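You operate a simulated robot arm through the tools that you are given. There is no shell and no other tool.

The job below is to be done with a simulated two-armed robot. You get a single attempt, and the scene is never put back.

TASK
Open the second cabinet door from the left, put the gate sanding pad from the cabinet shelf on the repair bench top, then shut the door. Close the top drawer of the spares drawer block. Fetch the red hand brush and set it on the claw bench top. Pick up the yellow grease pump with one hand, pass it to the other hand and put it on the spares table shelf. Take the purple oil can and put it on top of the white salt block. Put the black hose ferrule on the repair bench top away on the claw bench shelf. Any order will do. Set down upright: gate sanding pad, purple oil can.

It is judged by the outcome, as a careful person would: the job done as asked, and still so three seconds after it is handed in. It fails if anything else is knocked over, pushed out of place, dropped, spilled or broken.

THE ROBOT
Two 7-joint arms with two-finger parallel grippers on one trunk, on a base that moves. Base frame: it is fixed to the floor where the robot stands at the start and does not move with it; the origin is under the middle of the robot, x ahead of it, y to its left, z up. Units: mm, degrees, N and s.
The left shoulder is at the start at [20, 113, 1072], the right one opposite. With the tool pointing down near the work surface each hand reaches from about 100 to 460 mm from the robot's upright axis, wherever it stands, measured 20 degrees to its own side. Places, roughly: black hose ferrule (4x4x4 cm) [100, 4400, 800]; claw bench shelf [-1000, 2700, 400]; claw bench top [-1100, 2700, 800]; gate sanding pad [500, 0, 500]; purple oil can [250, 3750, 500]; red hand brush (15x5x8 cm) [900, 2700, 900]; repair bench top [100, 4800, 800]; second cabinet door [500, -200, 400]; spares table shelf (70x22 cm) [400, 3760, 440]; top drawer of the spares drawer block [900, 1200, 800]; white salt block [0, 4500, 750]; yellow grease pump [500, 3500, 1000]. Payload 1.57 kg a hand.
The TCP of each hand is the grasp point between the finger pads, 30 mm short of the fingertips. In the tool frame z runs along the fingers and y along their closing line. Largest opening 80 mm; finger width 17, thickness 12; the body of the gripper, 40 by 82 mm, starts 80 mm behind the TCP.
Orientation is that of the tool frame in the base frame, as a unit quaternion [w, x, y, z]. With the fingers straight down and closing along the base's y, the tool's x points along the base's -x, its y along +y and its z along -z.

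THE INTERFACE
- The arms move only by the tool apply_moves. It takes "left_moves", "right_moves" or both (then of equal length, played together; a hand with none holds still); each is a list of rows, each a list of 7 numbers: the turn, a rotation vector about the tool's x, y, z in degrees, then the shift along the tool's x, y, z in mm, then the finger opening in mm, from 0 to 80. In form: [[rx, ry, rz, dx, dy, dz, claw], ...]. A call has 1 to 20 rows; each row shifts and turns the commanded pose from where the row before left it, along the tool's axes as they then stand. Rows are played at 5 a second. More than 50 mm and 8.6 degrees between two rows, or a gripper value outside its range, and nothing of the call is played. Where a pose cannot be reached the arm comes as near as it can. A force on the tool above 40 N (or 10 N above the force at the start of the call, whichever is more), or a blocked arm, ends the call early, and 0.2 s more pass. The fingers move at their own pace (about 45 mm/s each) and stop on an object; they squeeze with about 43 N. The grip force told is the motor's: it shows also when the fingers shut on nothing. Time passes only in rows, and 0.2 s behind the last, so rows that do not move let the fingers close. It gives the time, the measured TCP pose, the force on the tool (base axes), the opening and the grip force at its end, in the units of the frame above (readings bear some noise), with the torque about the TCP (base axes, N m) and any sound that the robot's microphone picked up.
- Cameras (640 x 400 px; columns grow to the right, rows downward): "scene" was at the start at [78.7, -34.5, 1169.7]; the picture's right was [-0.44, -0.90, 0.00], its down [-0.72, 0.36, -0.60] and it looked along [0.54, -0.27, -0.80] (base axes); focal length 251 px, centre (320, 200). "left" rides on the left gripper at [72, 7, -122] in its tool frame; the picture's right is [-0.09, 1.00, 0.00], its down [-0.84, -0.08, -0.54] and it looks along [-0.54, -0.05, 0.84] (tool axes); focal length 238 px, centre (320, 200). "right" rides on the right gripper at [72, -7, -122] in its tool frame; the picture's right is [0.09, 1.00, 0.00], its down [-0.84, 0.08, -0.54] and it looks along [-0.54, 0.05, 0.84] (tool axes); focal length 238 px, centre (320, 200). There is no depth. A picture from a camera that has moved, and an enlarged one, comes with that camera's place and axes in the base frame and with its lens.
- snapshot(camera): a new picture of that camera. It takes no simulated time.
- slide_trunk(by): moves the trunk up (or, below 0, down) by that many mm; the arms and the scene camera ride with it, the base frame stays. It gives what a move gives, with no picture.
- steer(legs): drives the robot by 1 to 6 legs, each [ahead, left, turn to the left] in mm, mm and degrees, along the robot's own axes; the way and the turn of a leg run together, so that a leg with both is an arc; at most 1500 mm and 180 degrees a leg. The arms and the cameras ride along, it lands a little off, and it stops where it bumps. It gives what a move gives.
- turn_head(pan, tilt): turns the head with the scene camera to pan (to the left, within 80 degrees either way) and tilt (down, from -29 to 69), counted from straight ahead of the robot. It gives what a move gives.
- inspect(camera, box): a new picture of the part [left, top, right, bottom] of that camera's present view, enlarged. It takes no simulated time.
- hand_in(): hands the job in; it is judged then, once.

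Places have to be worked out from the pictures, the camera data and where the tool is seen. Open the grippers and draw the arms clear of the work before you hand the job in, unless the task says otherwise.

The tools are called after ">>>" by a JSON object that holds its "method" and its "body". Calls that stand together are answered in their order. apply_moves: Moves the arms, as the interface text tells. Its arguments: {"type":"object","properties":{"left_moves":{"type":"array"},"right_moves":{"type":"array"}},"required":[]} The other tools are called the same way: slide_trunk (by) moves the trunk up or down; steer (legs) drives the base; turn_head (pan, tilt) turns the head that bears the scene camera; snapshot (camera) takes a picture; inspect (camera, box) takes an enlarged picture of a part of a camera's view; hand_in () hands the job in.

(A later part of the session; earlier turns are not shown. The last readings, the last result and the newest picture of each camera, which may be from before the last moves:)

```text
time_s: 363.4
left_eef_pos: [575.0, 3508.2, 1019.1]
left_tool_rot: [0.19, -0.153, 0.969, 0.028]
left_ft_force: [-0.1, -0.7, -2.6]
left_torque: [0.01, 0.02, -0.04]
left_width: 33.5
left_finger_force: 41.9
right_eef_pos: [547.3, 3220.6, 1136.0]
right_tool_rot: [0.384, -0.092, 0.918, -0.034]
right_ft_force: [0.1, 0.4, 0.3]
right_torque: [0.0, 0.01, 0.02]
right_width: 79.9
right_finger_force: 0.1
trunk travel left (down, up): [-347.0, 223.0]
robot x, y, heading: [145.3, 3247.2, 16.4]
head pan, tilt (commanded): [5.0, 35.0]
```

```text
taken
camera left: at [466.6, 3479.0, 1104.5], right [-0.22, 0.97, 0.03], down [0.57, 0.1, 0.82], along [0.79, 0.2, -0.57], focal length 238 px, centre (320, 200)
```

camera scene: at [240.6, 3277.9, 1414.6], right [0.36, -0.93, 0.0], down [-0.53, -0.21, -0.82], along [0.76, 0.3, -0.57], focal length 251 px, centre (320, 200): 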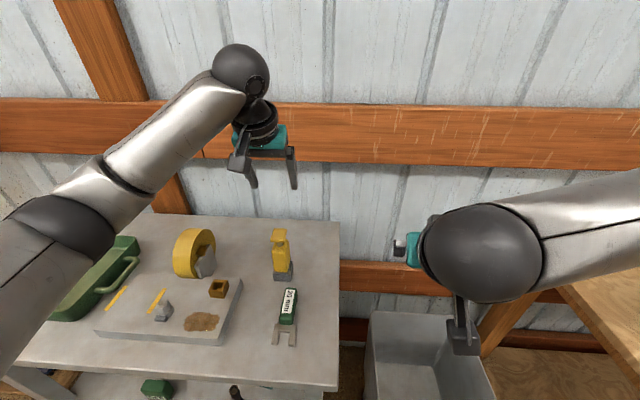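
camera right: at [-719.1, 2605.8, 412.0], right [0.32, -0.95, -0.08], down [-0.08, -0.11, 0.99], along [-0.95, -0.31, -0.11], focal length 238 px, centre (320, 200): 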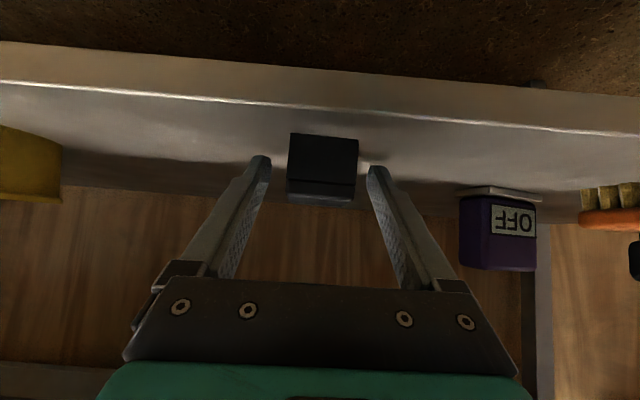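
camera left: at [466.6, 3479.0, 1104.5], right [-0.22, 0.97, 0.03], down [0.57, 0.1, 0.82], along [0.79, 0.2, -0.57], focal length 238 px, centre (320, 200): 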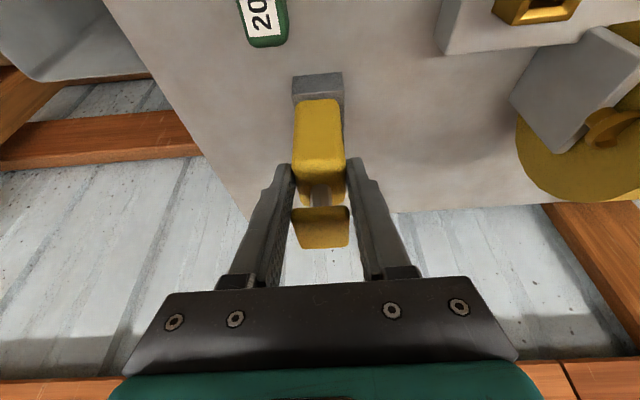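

It's back in the socket, about 2 mm short of seated. I lower that bit and release.

>>> {"method": "slide_trunk", "body": {"by": -3}}

>>> {"method": "apply_moves", "body": {"left_moves": [[0, 0, 0, 0, 0, 0, 40], [0, 0, 0, 0, 0, 0, 50], [0, 0, 0, 0, 0, 0, 66], [0, 0, 0, 0, 0, 0, 70], [0, 0, 0, 0, 0, 0, 70]]}}

>>> {"method": "snapshot", "body": {"camera": "left"}}

```text
time_s: 364.0
left_eef_pos: [575.5, 3507.5, 1014.3]
left_tool_rot: [0.189, -0.153, 0.97, 0.028]
left_ft_force: [0.7, 0.4, -2.8]
left_torque: [0.0, 0.03, -0.02]
left_width: 33.4
left_finger_force: 41.5
right_eef_pos: [546.9, 3220.5, 1132.6]
right_tool_rot: [0.384, -0.092, 0.918, -0.035]
right_ft_force: [0.1, -0.4, 0.1]
right_torque: [0.03, -0.01, 0.0]
right_width: 80.1
right_finger_force: 0.0
trunk travel left (down, up): [-344.0, 226.0]
robot x, y, heading: [147.7, 3245.0, 16.6]
head pan, tilt (commanded): [5.0, 35.0]
```

```text
time_s: 365.2
left_eef_pos: [575.3, 3508.4, 1015.2]
left_tool_rot: [0.189, -0.154, 0.969, 0.029]
left_ft_force: [0.4, 0.2, 0.5]
left_torque: [0.0, 0.01, 0.0]
left_width: 70.2
left_finger_force: 0.1
right_eef_pos: [547.5, 3220.4, 1134.2]
right_tool_rot: [0.383, -0.093, 0.918, -0.034]
right_ft_force: [-0.6, -0.5, -0.3]
right_torque: [0.03, -0.01, -0.02]
right_width: 80.2
right_finger_force: 0.1
trunk travel left (down, up): [-344.0, 226.0]
robot x, y, heading: [146.0, 3239.4, 16.3]
head pan, tilt (commanded): [5.0, 35.0]
```

```text
taken
camera left: at [466.6, 3478.9, 1101.5], right [-0.22, 0.97, 0.03], down [0.57, 0.1, 0.82], along [0.79, 0.2, -0.57], focal length 238 px, centre (320, 200)
```

left: 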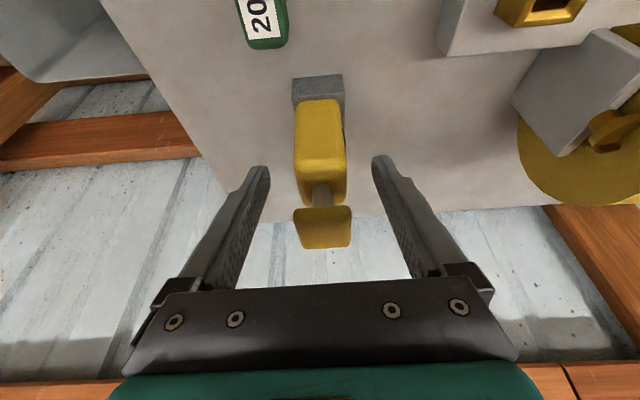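

The pump stands in its holder again. I raise the left hand off it, back the base 140 mm, and re-pitch the hand to 50° at body height.

>>> {"method": "apply_moves", "body": {"left_moves": [[0, 0, 0, 0, 0, -35, 70], [0, 0, 0, 0, 0, -35, 70], [0, 0, 0, 0, 0, -35, 70], [0, 0, 0, 0, 0, 0, 70]]}}

>>> {"method": "steer", "body": {"legs": [[-140, 0, 0]]}}

>>> {"method": "apply_moves", "body": {"left_moves": [[0, -7, 0, 0, 0, 0, 80], [0, -7, 0, 0, 0, 0, 80], [0, -7, 0, 0, 0, 0, 80], [0, -7, 0, 0, 0, 0, 80], [0, 0, 0, 25, 0, 21, 80], [0, 0, 0, 25, 0, 21, 80], [0, 0, 0, 25, 0, 21, 80], [0, 0, 0, 20, 0, 16, 80], [0, 0, 0, 0, 0, 0, 80]]}}

>>> {"method": "snapshot", "body": {"camera": "left"}}

>>> {"method": "snapshot", "body": {"camera": "scene"}}

```text
time_s: 366.2
left_eef_pos: [536.8, 3492.8, 1112.5]
left_tool_rot: [0.19, -0.153, 0.969, 0.028]
left_ft_force: [-0.1, 0.7, -0.3]
left_torque: [-0.01, 0.02, -0.03]
left_width: 70.0
left_finger_force: 0.0
right_eef_pos: [548.1, 3220.3, 1133.9]
right_tool_rot: [0.385, -0.092, 0.918, -0.034]
right_ft_force: [0.0, -0.7, 0.5]
right_torque: [0.02, 0.02, 0.01]
right_width: 79.9
right_finger_force: 0.0
trunk travel left (down, up): [-344.0, 226.0]
robot x, y, heading: [149.0, 3243.9, 16.1]
head pan, tilt (commanded): [5.0, 35.0]
```

```text
time_s: 367.5
left_eef_pos: [401.5, 3453.4, 1113.3]
left_tool_rot: [0.19, -0.153, 0.969, 0.028]
left_ft_force: [-0.1, 0.4, 0.4]
left_torque: [0.01, -0.04, 0.01]
left_width: 69.8
left_finger_force: 0.1
right_eef_pos: [413.4, 3180.2, 1134.2]
right_tool_rot: [0.384, -0.092, 0.918, -0.034]
right_ft_force: [-0.9, 0.3, 0.1]
right_torque: [-0.02, -0.04, 0.01]
right_width: 80.0
right_finger_force: 0.0
trunk travel left (down, up): [-344.0, 226.0]
robot x, y, heading: [17.8, 3204.7, 16.6]
head pan, tilt (commanded): [5.0, 35.0]
```

```text
time_s: 369.5
left_eef_pos: [402.8, 3451.9, 989.9]
left_tool_rot: [0.419, -0.141, 0.895, 0.064]
left_ft_force: [0.6, 0.1, -0.3]
left_torque: [0.03, 0.03, -0.01]
left_width: 79.9
left_finger_force: 0.1
right_eef_pos: [415.2, 3180.2, 1133.1]
right_tool_rot: [0.384, -0.092, 0.918, -0.035]
right_ft_force: [1.1, -0.2, 0.2]
right_torque: [0.0, 0.0, 0.04]
right_width: 80.2
right_finger_force: 0.0
trunk travel left (down, up): [-344.0, 226.0]
robot x, y, heading: [13.7, 3200.6, 16.4]
head pan, tilt (commanded): [5.0, 35.0]
```

```text
taken
camera left: at [269.2, 3414.3, 1013.5], right [-0.25, 0.97, 0.07], down [0.14, -0.03, 0.99], along [0.96, 0.26, -0.12], focal length 238 px, centre (320, 200)
```

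left: 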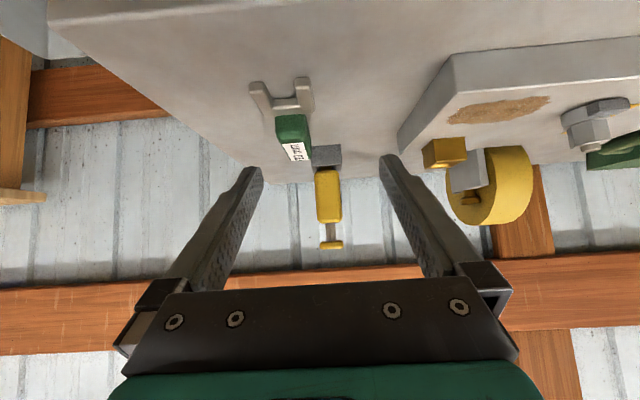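

```text
taken
camera scene: at [107.8, 3238.6, 1414.6], right [0.36, -0.93, 0.0], down [-0.53, -0.21, -0.82], along [0.76, 0.3, -0.57], focal length 251 px, centre (320, 200)
```

scene: 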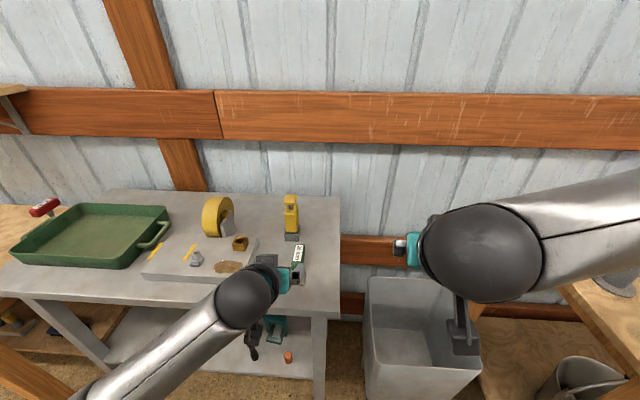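

The pump is 183 mm ahead, nearly in line. I lower 8 mm, shift 5 left, and advance the base 150 mm.

>>> {"method": "apply_moves", "body": {"left_moves": [[0, 0, 0, 6, 5, 5, 80], [0, 0, 0, 0, 0, 0, 76]]}}

>>> {"method": "steer", "body": {"legs": [[148, 0, 0]]}}

>>> {"method": "snapshot", "body": {"camera": "left"}}

```text
time_s: 370.1
left_eef_pos: [402.9, 3456.5, 983.1]
left_tool_rot: [0.419, -0.142, 0.894, 0.065]
left_ft_force: [0.2, 0.4, -0.1]
left_torque: [-0.02, 0.0, 0.0]
left_width: 76.0
left_finger_force: 0.1
right_eef_pos: [414.5, 3180.9, 1132.9]
right_tool_rot: [0.385, -0.092, 0.918, -0.035]
right_ft_force: [-0.1, 0.5, -0.3]
right_torque: [-0.02, 0.02, 0.02]
right_width: 79.9
right_finger_force: 0.0
trunk travel left (down, up): [-344.0, 226.0]
robot x, y, heading: [14.6, 3206.4, 16.4]
head pan, tilt (commanded): [5.0, 35.0]
```

```text
time_s: 371.5
left_eef_pos: [546.4, 3500.4, 982.8]
left_tool_rot: [0.419, -0.14, 0.895, 0.063]
left_ft_force: [0.1, -0.3, -0.3]
left_torque: [0.01, 0.0, 0.01]
left_width: 76.1
left_finger_force: 0.1
right_eef_pos: [559.8, 3223.1, 1133.5]
right_tool_rot: [0.383, -0.092, 0.919, -0.035]
right_ft_force: [-0.1, 0.1, 0.1]
right_torque: [-0.01, 0.03, 0.02]
right_width: 80.0
right_finger_force: 0.1
trunk travel left (down, up): [-344.0, 226.0]
robot x, y, heading: [159.5, 3246.8, 16.3]
head pan, tilt (commanded): [5.0, 35.0]
```

```text
taken
camera left: at [413.2, 3461.7, 1006.2], right [-0.25, 0.97, 0.07], down [0.14, -0.03, 0.99], along [0.96, 0.26, -0.12], focal length 238 px, centre (320, 200)
```

left: 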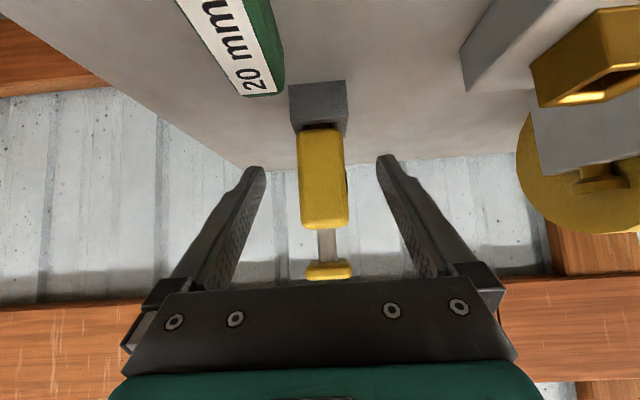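

The body is centred, about 26 mm beyond ideal grip depth. I advance that and close on the lower body.

>>> {"method": "apply_moves", "body": {"left_moves": [[0, 0, 0, -6.8, 0, 11.2, 76], [0, 0, 0, -6.8, 1, 11.2, 76], [0, 0, 0, 0, 0, 0, 76], [0, 0, 0, 0, 0, 0, 55], [0, 0, 0, 0, 0, 0, 35], [0, 0, 0, 0, 0, 0, 15], [0, 0, 0, 0, 0, 0, 15], [0, 0, 0, 0, 0, 0, 15]]}}

>>> {"method": "snapshot", "body": {"camera": "left"}}

```text
time_s: 373.3
left_eef_pos: [571.4, 3506.9, 980.5]
left_tool_rot: [0.419, -0.141, 0.895, 0.064]
left_ft_force: [-1.1, 0.6, 0.7]
left_torque: [0.03, -0.02, -0.01]
left_width: 33.7
left_finger_force: 35.0
right_eef_pos: [560.3, 3224.2, 1133.8]
right_tool_rot: [0.383, -0.092, 0.918, -0.035]
right_ft_force: [-0.3, -1.0, -1.1]
right_torque: [0.04, 0.0, -0.01]
right_width: 79.8
right_finger_force: 0.1
trunk travel left (down, up): [-344.0, 226.0]
robot x, y, heading: [157.4, 3248.7, 16.2]
head pan, tilt (commanded): [5.0, 35.0]
```

```text
taken
camera left: at [437.6, 3470.2, 1002.8], right [-0.25, 0.97, 0.07], down [0.14, -0.03, 0.99], along [0.96, 0.26, -0.12], focal length 238 px, centre (320, 200)
```

left: 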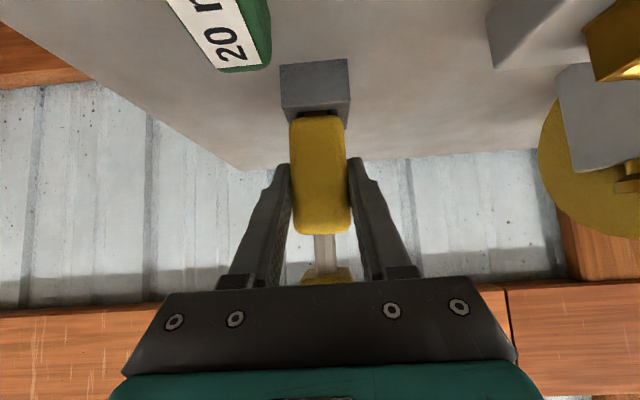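

Gripped on the body (33.7 mm). I lift it 100 mm out of its holder and reverse away from the table.

>>> {"method": "slide_trunk", "body": {"by": 100}}

>>> {"method": "steer", "body": {"legs": [[-420, 0, 0]]}}

>>> {"method": "snapshot", "body": {"camera": "scene"}}

>>> {"method": "snapshot", "body": {"camera": "left"}}

```text
time_s: 374.6
left_eef_pos: [572.9, 3507.3, 1079.6]
left_tool_rot: [0.418, -0.14, 0.895, 0.063]
left_ft_force: [0.3, 0.0, -3.3]
left_torque: [0.0, 0.07, 0.0]
left_width: 33.6
left_finger_force: 41.4
right_eef_pos: [559.3, 3223.8, 1232.9]
right_tool_rot: [0.383, -0.092, 0.919, -0.035]
right_ft_force: [0.3, -0.4, -0.1]
right_torque: [0.0, -0.01, -0.02]
right_width: 79.9
right_finger_force: 0.0
trunk travel left (down, up): [-444.0, 126.0]
robot x, y, heading: [157.6, 3246.5, 16.3]
head pan, tilt (commanded): [5.0, 35.0]
```

```text
time_s: 377.2
left_eef_pos: [164.4, 3386.4, 1079.1]
left_tool_rot: [0.419, -0.136, 0.896, 0.062]
left_ft_force: [0.0, 0.5, -3.0]
left_torque: [-0.01, 0.08, -0.02]
left_width: 33.7
left_finger_force: 41.3
right_eef_pos: [149.0, 3100.5, 1233.4]
right_tool_rot: [0.384, -0.087, 0.918, -0.037]
right_ft_force: [0.0, 0.9, 0.4]
right_torque: [-0.02, 0.0, 0.03]
right_width: 80.2
right_finger_force: 0.0
trunk travel left (down, up): [-444.0, 126.0]
robot x, y, heading: [-248.9, 3135.1, 15.5]
head pan, tilt (commanded): [5.0, 35.0]
```

```text
taken
camera scene: at [-156.8, 3162.6, 1514.6], right [0.35, -0.94, 0.0], down [-0.54, -0.2, -0.82], along [0.77, 0.29, -0.57], focal length 251 px, centre (320, 200)
```

scene: 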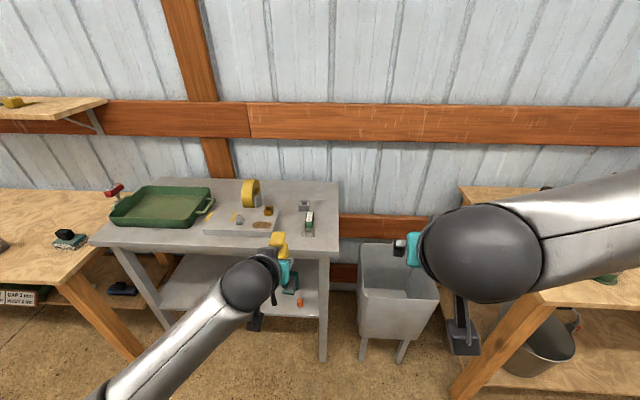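

```text
taken
camera left: at [30.7, 3350.0, 1102.8], right [-0.24, 0.97, 0.07], down [0.14, -0.04, 0.99], along [0.96, 0.25, -0.12], focal length 238 px, centre (320, 200)
```

left: 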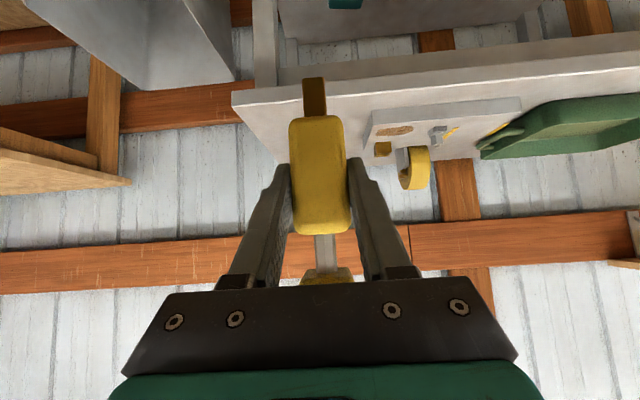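

The left hand holds the pump upright by its body. For the hand-over I want the right hand to come down on the pump's top from my right side, so I rotate the right hand to point left and down, in free space, and check it is reachable.

>>> {"method": "apply_moves", "body": {"right_moves": [[-4.86, 0.97, -6.75, 0, 0, 0, 70], [-4.86, 0.97, -6.75, 0, 0, 0, 70], [-4.86, 0.97, -6.75, 0, 0, 0, 70], [-4.86, 0.97, -6.75, 0, 0, 0, 70], [-4.86, 0.97, -6.75, 0, 0, 0, 70], [-4.86, 0.97, -6.75, 0, 0, 0, 70], [-4.86, 0.97, -6.75, 0, 0, 0, 70], [-4.86, 0.97, -6.75, 0, 0, 0, 70], [-4.86, 0.97, -6.75, 0, 0, 0, 70], [-4.86, 0.97, -6.75, 0, 0, 0, 70], [-4.86, 0.97, -6.75, 0, 0, 0, 70], [-4.86, 0.97, -6.75, 0, 0, 0, 70], [0, 0, 0, 0, 0, 0, 70]]}}

>>> {"method": "snapshot", "body": {"camera": "scene"}}

```text
time_s: 380.0
left_eef_pos: [164.5, 3385.1, 1079.2]
left_tool_rot: [0.42, -0.136, 0.895, 0.061]
left_ft_force: [0.0, 0.7, -3.7]
left_torque: [0.01, 0.02, -0.03]
left_width: 33.5
left_finger_force: 41.3
right_eef_pos: [99.9, 3127.7, 1182.1]
right_tool_rot: [0.197, -0.669, 0.707, 0.115]
right_ft_force: [-0.2, -0.3, -0.1]
right_torque: [-0.01, -0.01, -0.01]
right_width: 70.0
right_finger_force: 0.1
right hand out of reach, approached as far as the arm can: row 2, 9, 10, 11, 12
trunk travel left (down, up): [-444.0, 126.0]
robot x, y, heading: [-247.0, 3132.7, 15.6]
head pan, tilt (commanded): [5.0, 35.0]
```

```text
taken
camera scene: at [-156.0, 3161.9, 1514.6], right [0.35, -0.94, 0.0], down [-0.54, -0.2, -0.82], along [0.77, 0.29, -0.57], focal length 251 px, centre (320, 200)
```

scene: 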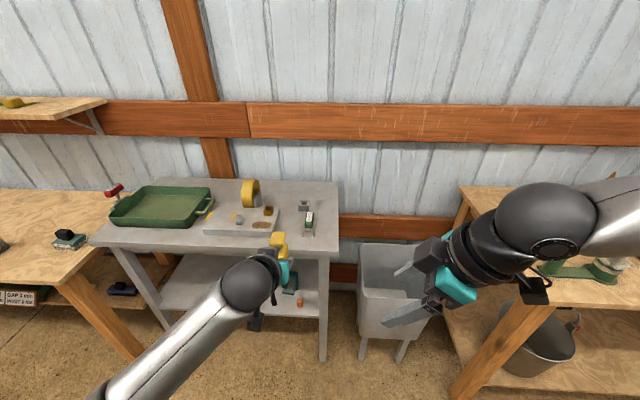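

The right hand can point about 58° inward. I bring the pump toward my midline with the left hand and yaw it 33° inward so the two grips will be perpendicular.

>>> {"method": "apply_moves", "body": {"left_moves": [[0, 0, 0, 5, -40, -7, 15], [0, 0, 0, 5, -40, -7, 15], [0, 0, 0, 5, -40, -7, 15], [6.3, 0, 5.3, 5, -20, -7, 15], [6.3, 0, 5.3, 0, 0, 0, 15], [6.3, 0, 5.3, 0, 0, 0, 15], [6.3, 0, 5.3, 0, 0, 0, 15], [0, 0, 0, 0, 0, 0, 15]]}}

>>> {"method": "snapshot", "body": {"camera": "scene"}}

>>> {"method": "snapshot", "body": {"camera": "right"}}

```text
time_s: 381.8
left_eef_pos: [175.1, 3240.9, 1082.0]
left_tool_rot: [0.42, 0.124, 0.897, -0.058]
left_ft_force: [0.2, -0.2, -2.8]
left_torque: [0.02, 0.01, -0.02]
left_width: 33.6
left_finger_force: 41.1
right_eef_pos: [100.8, 3128.0, 1183.1]
right_tool_rot: [0.197, -0.669, 0.707, 0.115]
right_ft_force: [0.7, 0.2, 0.6]
right_torque: [-0.01, 0.03, -0.01]
right_width: 70.1
right_finger_force: 0.1
trunk travel left (down, up): [-444.0, 126.0]
robot x, y, heading: [-252.4, 3127.7, 15.8]
head pan, tilt (commanded): [5.0, 35.0]
```

```text
taken
camera scene: at [-156.3, 3162.3, 1514.6], right [0.35, -0.94, 0.0], down [-0.54, -0.2, -0.82], along [0.77, 0.29, -0.57], focal length 251 px, centre (320, 200)
```

scene: 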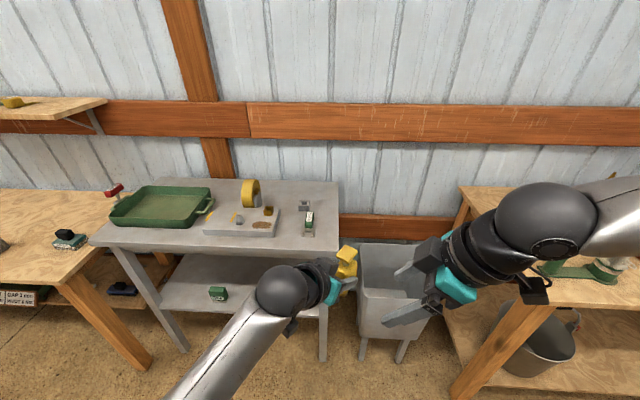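

```text
taken
camera right: at [89.9, 3010.7, 1262.6], right [-0.99, 0.0, -0.14], down [-0.12, 0.53, 0.84], along [0.07, 0.85, -0.53], focal length 238 px, centre (320, 200)
```

right: 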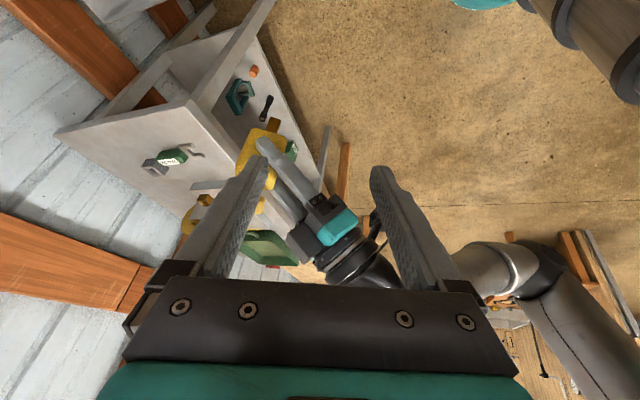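

Both hands are perpendicular now. I trim the right hand's roll by 11° and move it above the pump's top (TCP z≈1208), then check.

>>> {"method": "apply_moves", "body": {"right_moves": [[0, 0, 5.5, 0, 0, 0, 60], [0, 0, 5.5, 0, 0, 0, 60], [0, 0, 0, -20, -5, -15, 60], [0, 0, 0, -30, -13, 8, 60], [0, 0, 0, -30, -13, 8, 60], [0, 0, 0, -30, -13, 14, 60], [0, 0, 0, 0, 0, 0, 60]]}}

>>> {"method": "snapshot", "body": {"camera": "right"}}

>>> {"method": "snapshot", "body": {"camera": "scene"}}

```text
time_s: 383.4
left_eef_pos: [173.1, 3241.6, 1082.0]
left_tool_rot: [0.42, 0.124, 0.897, -0.058]
left_ft_force: [0.0, -0.4, -3.1]
left_torque: [0.03, 0.02, 0.0]
left_width: 33.8
left_finger_force: 41.4
right_eef_pos: [167.1, 3220.7, 1217.8]
right_tool_rot: [0.186, -0.598, 0.768, 0.133]
right_ft_force: [0.2, 0.1, -0.4]
right_torque: [0.04, 0.02, -0.02]
right_width: 60.1
right_finger_force: 0.0
trunk travel left (down, up): [-444.0, 126.0]
robot x, y, heading: [-254.6, 3133.5, 15.4]
head pan, tilt (commanded): [5.0, 35.0]
```

```text
taken
camera right: at [143.1, 3104.4, 1296.6], right [-0.98, 0.17, -0.06], down [0.04, 0.52, 0.86], along [0.17, 0.84, -0.51], focal length 238 px, centre (320, 200)
```

right: 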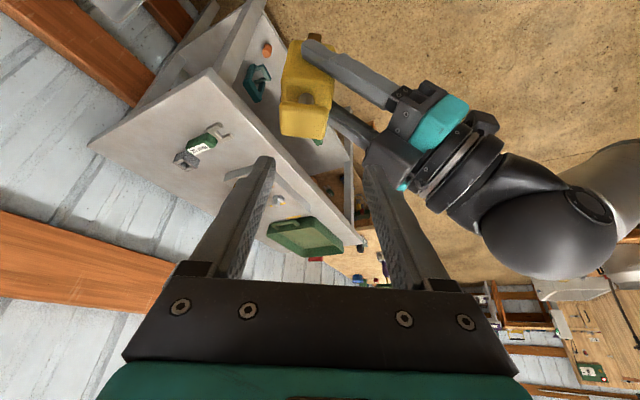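

```text
taken
camera scene: at [-156.6, 3161.9, 1514.6], right [0.35, -0.94, 0.0], down [-0.54, -0.2, -0.82], along [0.77, 0.29, -0.57], focal length 251 px, centre (320, 200)
```

scene: 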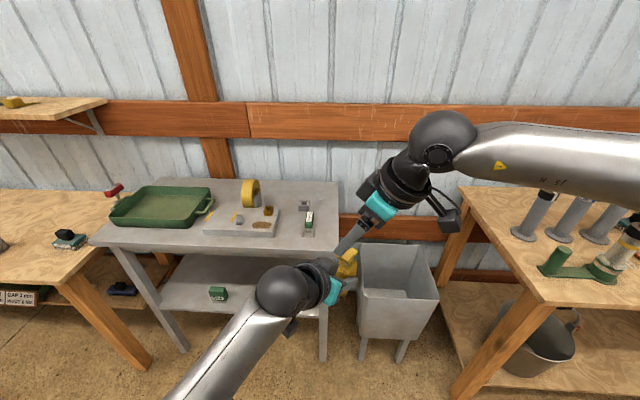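

The pump's top is below the right hand, about 12 mm forward. I descend in small steps around the handle and body top.

>>> {"method": "apply_moves", "body": {"right_moves": [[0, 0, 0, 7.5, -5, 20.9, 60], [0, 0, 0, 7.5, -4.2, 20.9, 60], [0, 0, 0, 7.5, 0, 20.9, 60], [0, 0, 0, 0, 0, 0, 60]]}}

>>> {"method": "snapshot", "body": {"camera": "right"}}

>>> {"method": "inspect", "body": {"camera": "scene", "box": [240, 120, 480, 320]}}

```text
time_s: 384.4
left_eef_pos: [175.0, 3243.0, 1083.2]
left_tool_rot: [0.42, 0.124, 0.897, -0.059]
left_ft_force: [-1.6, 0.3, -4.2]
left_torque: [-0.01, 0.03, 0.0]
left_width: 33.7
left_finger_force: 41.7
right_eef_pos: [181.6, 3224.0, 1152.5]
right_tool_rot: [0.186, -0.599, 0.768, 0.133]
right_ft_force: [0.0, -0.2, 0.2]
right_torque: [-0.02, 0.03, 0.0]
right_width: 60.1
right_finger_force: 0.2
trunk travel left (down, up): [-444.0, 126.0]
robot x, y, heading: [-252.5, 3133.3, 15.8]
head pan, tilt (commanded): [5.0, 35.0]
```

```text
taken
camera right: at [157.0, 3107.9, 1229.6], right [-0.98, 0.17, -0.06], down [0.04, 0.52, 0.86], along [0.17, 0.84, -0.51], focal length 238 px, centre (320, 200)
```

right: 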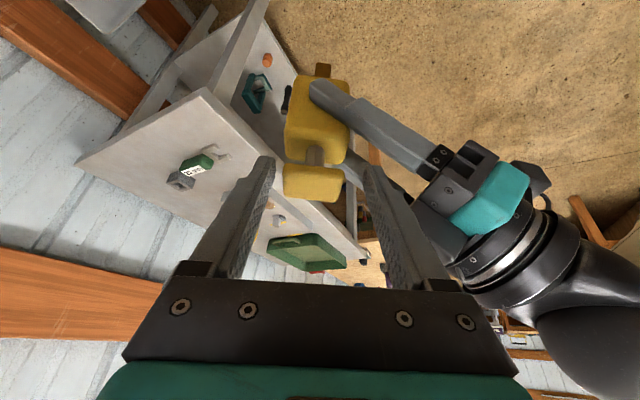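

```text
2.00 times, centred on (360, 220) of scene
camera zoom: at [-156.3, 3162.7, 1514.6], right [0.35, -0.94, 0.0], down [-0.54, -0.2, -0.82], along [0.77, 0.29, -0.57], focal length 501 px, centre (240, 160)
```

zoom: 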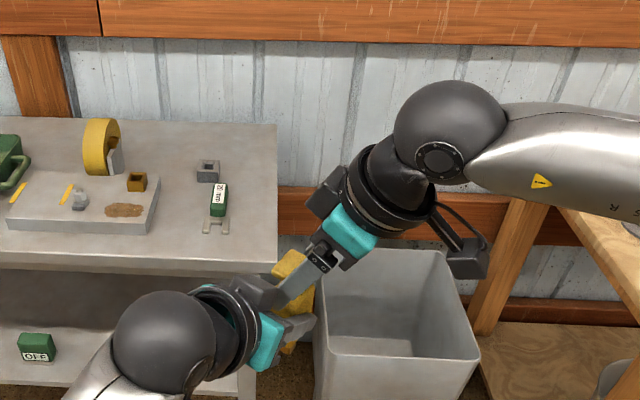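

The handle is between the right fingers. I lower a final 22 mm so the pads also take the body top, then close the right hand.

>>> {"method": "apply_moves", "body": {"right_moves": [[0, 0, 0, 3, -2.5, 10.8, 60], [0, 0, 0, 3, -1.2, 10.8, 60], [0, 0, 0, 0, 0, 0, 60]]}}

>>> {"method": "snapshot", "body": {"camera": "right"}}

```text
time_s: 385.2
left_eef_pos: [175.2, 3241.4, 1081.4]
left_tool_rot: [0.42, 0.123, 0.897, -0.058]
left_ft_force: [0.2, 0.0, -3.2]
left_torque: [-0.01, 0.06, -0.02]
left_width: 33.7
left_finger_force: 41.0
right_eef_pos: [185.6, 3227.8, 1131.3]
right_tool_rot: [0.185, -0.599, 0.768, 0.132]
right_ft_force: [-0.3, 0.5, 0.0]
right_torque: [0.01, 0.02, 0.02]
right_width: 60.2
right_finger_force: 0.0
trunk travel left (down, up): [-444.0, 126.0]
robot x, y, heading: [-251.6, 3131.6, 15.7]
head pan, tilt (commanded): [5.0, 35.0]
```

```text
taken
camera right: at [161.9, 3111.5, 1209.3], right [-0.98, 0.17, -0.06], down [0.04, 0.52, 0.86], along [0.17, 0.84, -0.51], focal length 238 px, centre (320, 200)
```

right: 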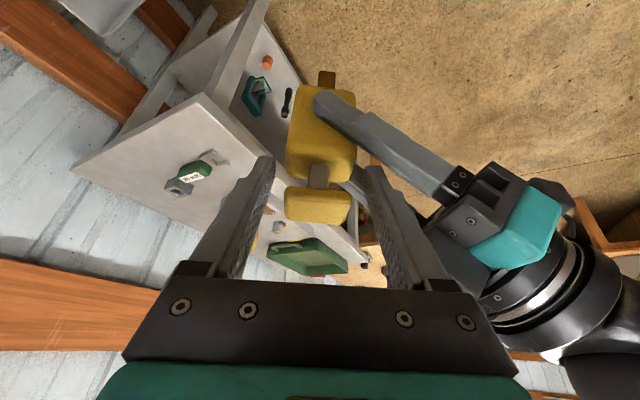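

The tips only overlap the body by about 8 mm; I go another 9 mm lower (still clear of the left fingers) and then close.

>>> {"method": "apply_moves", "body": {"right_moves": [[0, 0, 0, 3, 0, 8.5, 60], [0, 0, 0, 0, 0, 0, 60]]}}

>>> {"method": "snapshot", "body": {"camera": "right"}}

```text
time_s: 385.8
left_eef_pos: [174.1, 3242.6, 1081.3]
left_tool_rot: [0.42, 0.124, 0.897, -0.059]
left_ft_force: [0.0, 0.6, -2.4]
left_torque: [0.02, 0.06, -0.01]
left_width: 33.8
left_finger_force: 41.3
right_eef_pos: [186.4, 3229.6, 1120.6]
right_tool_rot: [0.185, -0.598, 0.768, 0.132]
right_ft_force: [-0.6, -0.3, -0.9]
right_torque: [0.01, 0.04, -0.01]
right_width: 59.8
right_finger_force: 0.1
trunk travel left (down, up): [-444.0, 126.0]
robot x, y, heading: [-250.6, 3131.6, 15.6]
head pan, tilt (commanded): [5.0, 35.0]
```

```text
taken
camera right: at [162.3, 3112.8, 1198.9], right [-0.98, 0.17, -0.06], down [0.04, 0.52, 0.86], along [0.17, 0.84, -0.51], focal length 238 px, centre (320, 200)
```

right: 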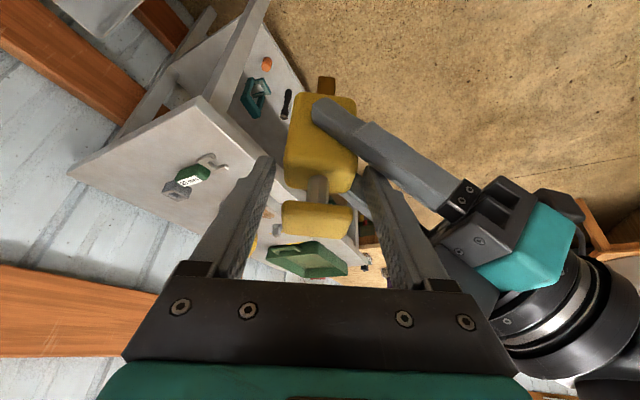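

Clear of contact still. I close the right hand on the pump.

>>> {"method": "apply_moves", "body": {"right_moves": [[0, 0, 0, 0, 0, 0, 50], [0, 0, 0, 0, 0, 0, 40], [0, 0, 0, 0, 0, 0, 25], [0, 0, 0, 0, 0, 0, 20], [0, 0, 0, 0, 0, 0, 20], [0, 0, 0, 0, 0, 0, 20]]}}

>>> {"method": "snapshot", "body": {"camera": "right"}}

```text
time_s: 387.2
left_eef_pos: [174.6, 3242.2, 1082.9]
left_tool_rot: [0.419, 0.124, 0.897, -0.058]
left_ft_force: [-5.8, 0.0, -0.1]
left_torque: [-0.02, -0.26, 0.31]
left_width: 33.4
left_finger_force: 41.0
right_eef_pos: [186.8, 3228.6, 1121.4]
right_tool_rot: [0.185, -0.598, 0.769, 0.131]
right_ft_force: [6.3, 0.9, -0.4]
right_torque: [0.0, 0.05, -0.41]
right_width: 47.7
right_finger_force: 43.1
trunk travel left (down, up): [-444.0, 126.0]
robot x, y, heading: [-251.4, 3130.4, 15.7]
head pan, tilt (commanded): [5.0, 35.0]
```

```text
taken
camera right: at [162.6, 3112.7, 1199.1], right [-0.98, 0.17, -0.06], down [0.04, 0.52, 0.86], along [0.18, 0.84, -0.51], focal length 238 px, centre (320, 200)
```

right: 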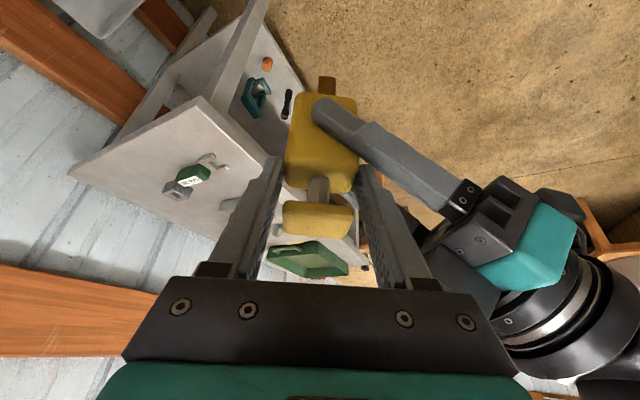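

The right hand holds it (47.7 mm, 43 N). I now open the left hand and draw it straight back.

>>> {"method": "apply_moves", "body": {"left_moves": [[0, 0, 0, 0, 0, 0, 45], [0, 0, 0, 0, 0, 0, 60], [0, 0, 0, 0, 0, 0, 64], [0, 0, 0, 0, 0, 0, 64]]}}

>>> {"method": "snapshot", "body": {"camera": "right"}}

```text
time_s: 388.2
left_eef_pos: [174.1, 3243.6, 1083.1]
left_tool_rot: [0.42, 0.123, 0.897, -0.058]
left_ft_force: [-0.7, -0.5, -0.6]
left_torque: [0.01, 0.02, -0.02]
left_width: 63.9
left_finger_force: 0.1
right_eef_pos: [186.4, 3228.9, 1120.6]
right_tool_rot: [0.185, -0.599, 0.768, 0.132]
right_ft_force: [-0.3, 0.6, -0.1]
right_torque: [-0.04, 0.02, -0.01]
right_width: 47.6
right_finger_force: 42.9
trunk travel left (down, up): [-444.0, 126.0]
robot x, y, heading: [-251.9, 3132.6, 15.9]
head pan, tilt (commanded): [5.0, 35.0]
```

```text
taken
camera right: at [162.4, 3112.8, 1199.0], right [-0.98, 0.17, -0.06], down [0.04, 0.52, 0.86], along [0.17, 0.84, -0.51], focal length 238 px, centre (320, 200)
```

right: 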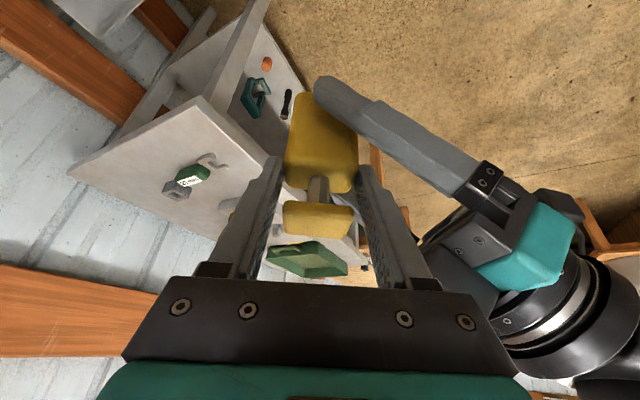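

The left fingers are open. I draw the left hand straight back away from the pump.

>>> {"method": "apply_moves", "body": {"left_moves": [[0, 0, 0, 12, 0, -14, 64], [0, 0, 0, 22, 0, -26, 64], [0, 0, 0, 22, 0, -26, 64], [0, 0, 0, 22, 10, -26, 64], [0, 0, 0, 0, 0, 0, 64]]}}

>>> {"method": "snapshot", "body": {"camera": "scene"}}

>>> {"method": "snapshot", "body": {"camera": "right"}}

```text
time_s: 389.4
left_eef_pos: [61.1, 3283.9, 1082.3]
left_tool_rot: [0.421, 0.124, 0.897, -0.059]
left_ft_force: [-0.3, -0.2, -0.2]
left_torque: [0.03, 0.03, 0.02]
left_width: 64.0
left_finger_force: 0.0
right_eef_pos: [187.6, 3229.7, 1121.8]
right_tool_rot: [0.186, -0.598, 0.768, 0.133]
right_ft_force: [-0.4, 0.7, -0.2]
right_torque: [-0.03, 0.02, -0.02]
right_width: 47.5
right_finger_force: 43.0
trunk travel left (down, up): [-444.0, 126.0]
robot x, y, heading: [-248.2, 3128.3, 15.6]
head pan, tilt (commanded): [5.0, 35.0]
```

```text
taken
camera scene: at [-155.6, 3162.3, 1514.5], right [0.35, -0.94, 0.0], down [-0.54, -0.2, -0.82], along [0.77, 0.29, -0.57], focal length 251 px, centre (320, 200)
```

scene: 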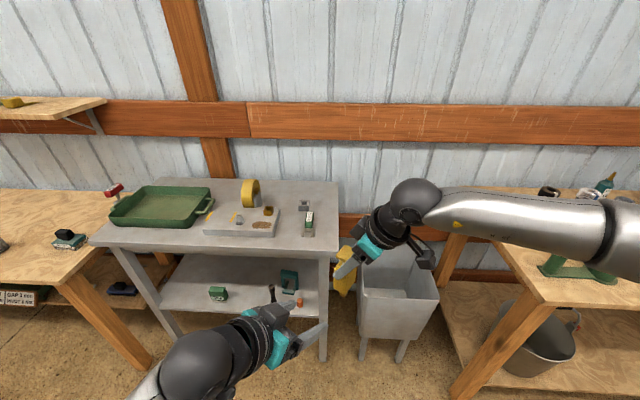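

```text
taken
camera right: at [162.8, 3112.5, 1198.8], right [-0.98, 0.17, -0.06], down [0.04, 0.52, 0.86], along [0.17, 0.84, -0.51], focal length 238 px, centre (320, 200)
```

right: 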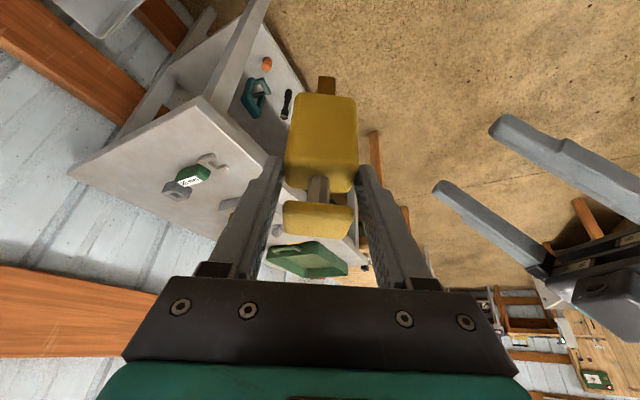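

The pump has been passed: the right hand alone holds it now. I move the left hand clear to its side and yaw the right hand back to point forward.

>>> {"method": "apply_moves", "body": {"left_moves": [[0, 0, 0, 0, 40, -10, 40], [0, 0, 0, 0, 40, -10, 20], [0, 0, 0, 0, 40, -10, 0], [-6.3, 0, -5.3, 0, 20, 0, 0], [-6.3, 0, -5.3, 0, 0, 0, 0], [-6.3, 0, -5.3, 0, 0, 0, 0], [-6.3, 0, -5.3, 0, 0, 0, 0], [0, 0, 0, 0, 0, 0, 0]], "right_moves": [[3.6, 0.15, 7.3, 0, 0, 0, 20], [3.6, 0.15, 7.3, 0, 0, 0, 20], [3.6, 0.15, 7.3, 0, 0, 0, 20], [3.6, 0.15, 7.3, 0, 0, 0, 20], [3.6, 0.15, 7.3, 0, 0, 0, 20], [3.6, 0.15, 7.3, 0, 0, 0, 20], [3.6, 0.15, 7.3, 0, 0, 0, 20], [0, 0, 0, 0, 0, 0, 20]]}}

>>> {"method": "snapshot", "body": {"camera": "scene"}}

>>> {"method": "snapshot", "body": {"camera": "right"}}

```text
time_s: 391.2
left_eef_pos: [77.2, 3425.4, 1101.2]
left_tool_rot: [0.419, -0.137, 0.896, 0.062]
left_ft_force: [-0.2, -0.7, -0.5]
left_torque: [0.0, 0.01, 0.02]
left_width: 0.0
left_finger_force: 21.1
right_eef_pos: [187.0, 3230.0, 1122.4]
right_tool_rot: [0.226, -0.158, 0.961, 0.029]
right_ft_force: [-0.4, 0.8, 0.0]
right_torque: [-0.02, 0.02, 0.03]
right_width: 47.3
right_finger_force: 43.0
trunk travel left (down, up): [-444.0, 126.0]
robot x, y, heading: [-247.1, 3124.3, 15.6]
head pan, tilt (commanded): [5.0, 35.0]
```

```text
taken
camera scene: at [-156.3, 3162.8, 1514.6], right [0.35, -0.94, 0.0], down [-0.54, -0.2, -0.82], along [0.77, 0.29, -0.57], focal length 251 px, centre (320, 200)
```

scene: 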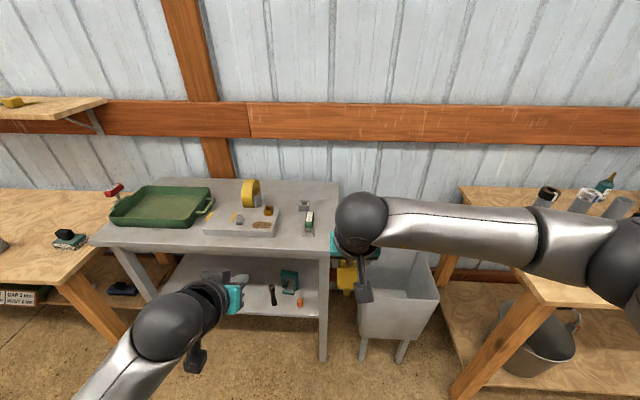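

```text
taken
camera right: at [75.6, 3186.8, 1199.8], right [-0.39, 0.92, -0.06], down [0.45, 0.25, 0.86], along [0.8, 0.31, -0.52], focal length 238 px, centre (320, 200)
```

right: 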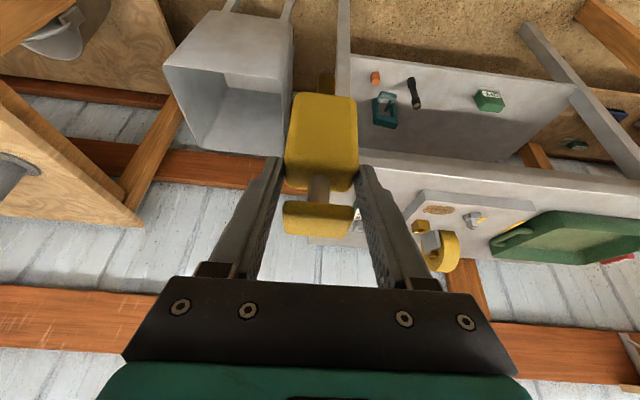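

The pump hangs below the right hand as intended. I travel left to stand before the free spot on the spares-table shelf (where the oil can was) and lower the trunk.

>>> {"method": "steer", "body": {"legs": [[-110, 0, 1.2], [0, 470, 0]]}}

>>> {"method": "slide_trunk", "body": {"by": -439}}

>>> {"method": "snapshot", "body": {"camera": "scene"}}

```text
time_s: 394.7
left_eef_pos: [-162.8, 3831.8, 1101.0]
left_tool_rot: [0.418, -0.149, 0.894, 0.068]
left_ft_force: [0.3, 0.7, 0.1]
left_torque: [-0.01, 0.01, -0.02]
left_width: 0.0
left_finger_force: 20.8
right_eef_pos: [-48.7, 3639.0, 1122.7]
right_tool_rot: [0.226, -0.172, 0.958, 0.031]
right_ft_force: [0.2, -1.0, -2.7]
right_torque: [-0.02, 0.0, 0.0]
right_width: 47.1
right_finger_force: 43.5
trunk travel left (down, up): [-444.0, 126.0]
robot x, y, heading: [-484.1, 3525.1, 17.3]
head pan, tilt (commanded): [5.0, 35.0]
```

```text
refused: -439 is not a number from -400 to 400
```

```text
taken
camera scene: at [-389.7, 3563.3, 1514.5], right [0.38, -0.93, 0.0], down [-0.53, -0.22, -0.82], along [0.76, 0.31, -0.57], focal length 251 px, centre (320, 200)
```

scene: 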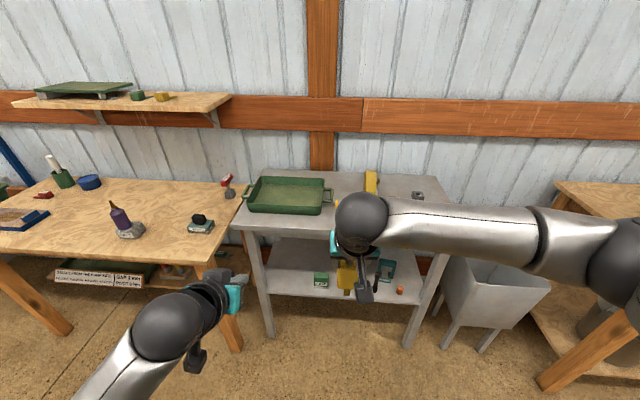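

In place in front of the shelf. I lower the trunk in two steps, then look.

>>> {"method": "slide_trunk", "body": {"by": -400}}

>>> {"method": "slide_trunk", "body": {"by": -39}}

>>> {"method": "snapshot", "body": {"camera": "scene"}}

>>> {"method": "snapshot", "body": {"camera": "right"}}

```text
time_s: 398.5
left_eef_pos: [-163.3, 3831.1, 699.9]
left_tool_rot: [0.418, -0.148, 0.894, 0.067]
left_ft_force: [0.0, 0.1, 0.3]
left_torque: [-0.01, 0.02, 0.03]
left_width: 0.0
left_finger_force: 21.2
right_eef_pos: [-48.7, 3638.9, 721.8]
right_tool_rot: [0.225, -0.172, 0.959, 0.031]
right_ft_force: [-0.4, -0.7, -3.2]
right_torque: [0.0, 0.05, 0.02]
right_width: 47.5
right_finger_force: 43.3
trunk travel left (down, up): [-44.0, 526.0]
robot x, y, heading: [-484.8, 3527.9, 17.1]
head pan, tilt (commanded): [5.0, 35.0]
```

```text
time_s: 399.4
left_eef_pos: [-163.4, 3830.8, 662.0]
left_tool_rot: [0.418, -0.149, 0.894, 0.068]
left_ft_force: [0.3, 0.5, 0.2]
left_torque: [0.01, 0.0, 0.03]
left_width: 0.0
left_finger_force: 21.8
right_eef_pos: [-49.7, 3638.1, 682.3]
right_tool_rot: [0.225, -0.171, 0.959, 0.031]
right_ft_force: [-0.3, 0.5, -3.2]
right_torque: [0.01, 0.05, -0.02]
right_width: 47.2
right_finger_force: 42.4
trunk travel left (down, up): [-5.0, 565.0]
robot x, y, heading: [-482.3, 3527.4, 17.1]
head pan, tilt (commanded): [5.0, 35.0]
```

```text
taken
camera scene: at [-389.7, 3562.7, 1075.6], right [0.38, -0.93, 0.0], down [-0.53, -0.22, -0.82], along [0.76, 0.31, -0.57], focal length 251 px, centre (320, 200)
```

scene: 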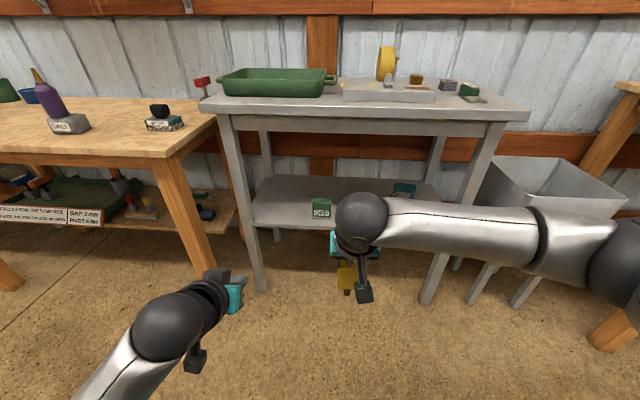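

```text
taken
camera right: at [-158.4, 3592.9, 760.7], right [-0.42, 0.91, -0.06], down [0.45, 0.26, 0.85], along [0.79, 0.33, -0.52], focal length 238 px, centre (320, 200)
```

right: 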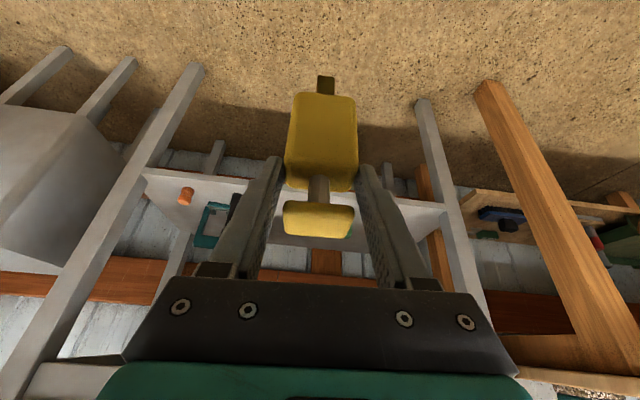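

Now I pitch and reach the right hand forward into the low posture, keeping the pump's nose well above shelf height.

>>> {"method": "apply_moves", "body": {"right_moves": [[0, -3.2, 0, -21, -9.6, 23, 20], [0, -3.2, 0, -21, -9.6, 23, 20], [0, -3.2, 0, -21, -9.6, 23, 20], [0, -3.2, 0, -21, -9.6, 23, 20], [0, -3.7, 0, 6, -8, 21, 20], [0, -3.7, 0, 6, -8, 21, 20], [0, -3.7, 0, 6, -8, 21, 20], [0, 0, 0, 0, 0, 0, 20]]}}

>>> {"method": "snapshot", "body": {"camera": "right"}}

>>> {"method": "snapshot", "body": {"camera": "scene"}}

```text
time_s: 401.1
left_eef_pos: [-163.0, 3831.4, 661.7]
left_tool_rot: [0.418, -0.148, 0.894, 0.067]
left_ft_force: [0.2, -0.5, 0.4]
left_torque: [-0.01, -0.02, -0.01]
left_width: 0.0
left_finger_force: 21.3
right_eef_pos: [111.9, 3627.4, 587.2]
right_tool_rot: [0.419, -0.162, 0.891, 0.068]
right_ft_force: [0.3, 0.6, -3.3]
right_torque: [-0.01, 0.07, 0.02]
right_width: 47.6
right_finger_force: 42.9
trunk travel left (down, up): [-5.0, 565.0]
robot x, y, heading: [-480.2, 3532.0, 17.1]
head pan, tilt (commanded): [5.0, 35.0]
```

```text
taken
camera right: at [-15.7, 3573.2, 611.3], right [-0.4, 0.91, -0.09], down [0.08, 0.13, 0.99], along [0.91, 0.39, -0.12], focal length 238 px, centre (320, 200)
```

right: 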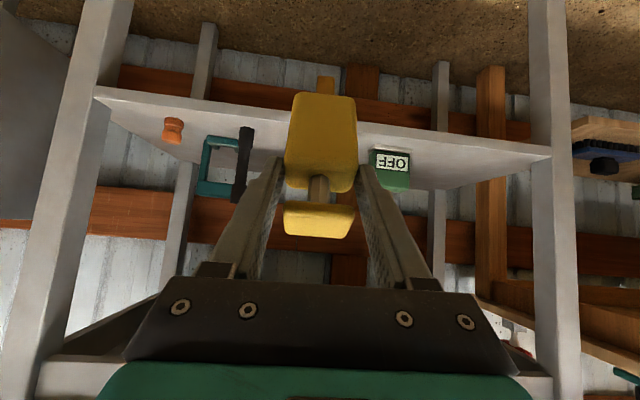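

```text
taken
camera scene: at [-389.5, 3562.7, 1075.6], right [0.38, -0.93, 0.0], down [-0.53, -0.22, -0.82], along [0.76, 0.31, -0.57], focal length 251 px, centre (320, 200)
```

scene: 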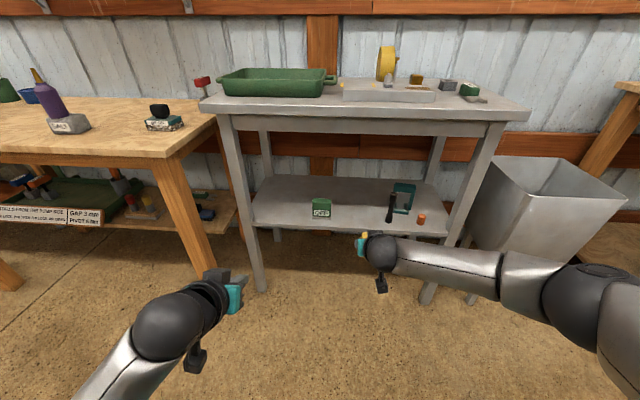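

The hand is level with the opening, pump nose about 25 mm above shelf height, and the gap between the black tool and the green box is about 200 mm wide. I shift 12 right and drive in.

>>> {"method": "steer", "body": {"legs": [[0, -12, 0], [200, 0, 0]]}}

>>> {"method": "snapshot", "body": {"camera": "right"}}

>>> {"method": "inspect", "body": {"camera": "scene", "box": [240, 150, 480, 310]}}

```text
time_s: 403.1
left_eef_pos: [32.7, 3877.5, 662.0]
left_tool_rot: [0.419, -0.148, 0.893, 0.068]
left_ft_force: [-0.1, 0.7, -0.8]
left_torque: [-0.01, 0.01, 0.01]
left_width: 0.0
left_finger_force: 20.9
right_eef_pos: [307.7, 3674.6, 587.6]
right_tool_rot: [0.42, -0.162, 0.891, 0.066]
right_ft_force: [-0.5, -1.3, -3.5]
right_torque: [-0.05, 0.07, -0.01]
right_width: 47.3
right_finger_force: 42.8
trunk travel left (down, up): [-5.0, 565.0]
robot x, y, heading: [-287.2, 3574.2, 17.1]
head pan, tilt (commanded): [5.0, 35.0]
```

```text
taken
camera right: at [179.1, 3620.9, 611.8], right [-0.4, 0.91, -0.09], down [0.08, 0.13, 0.99], along [0.91, 0.39, -0.12], focal length 238 px, centre (320, 200)
```

right: 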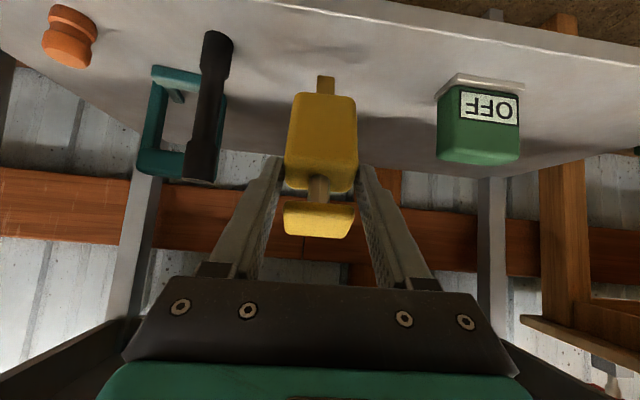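

```text
2.50 times, centred on (360, 230) of scene
camera zoom: at [-194.7, 3610.5, 1075.6], right [0.38, -0.93, 0.0], down [-0.53, -0.22, -0.82], along [0.76, 0.31, -0.57], focal length 627 px, centre (220, 125)
```

zoom: 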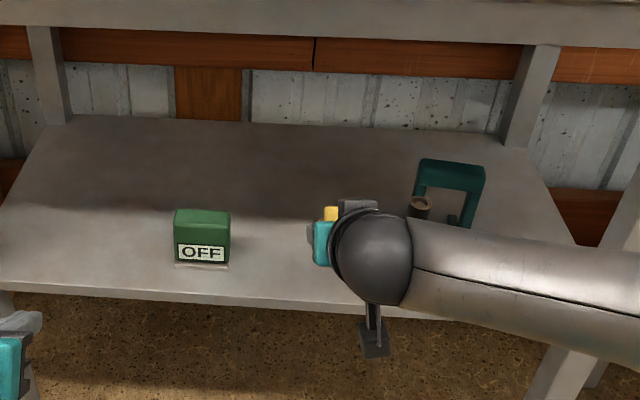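

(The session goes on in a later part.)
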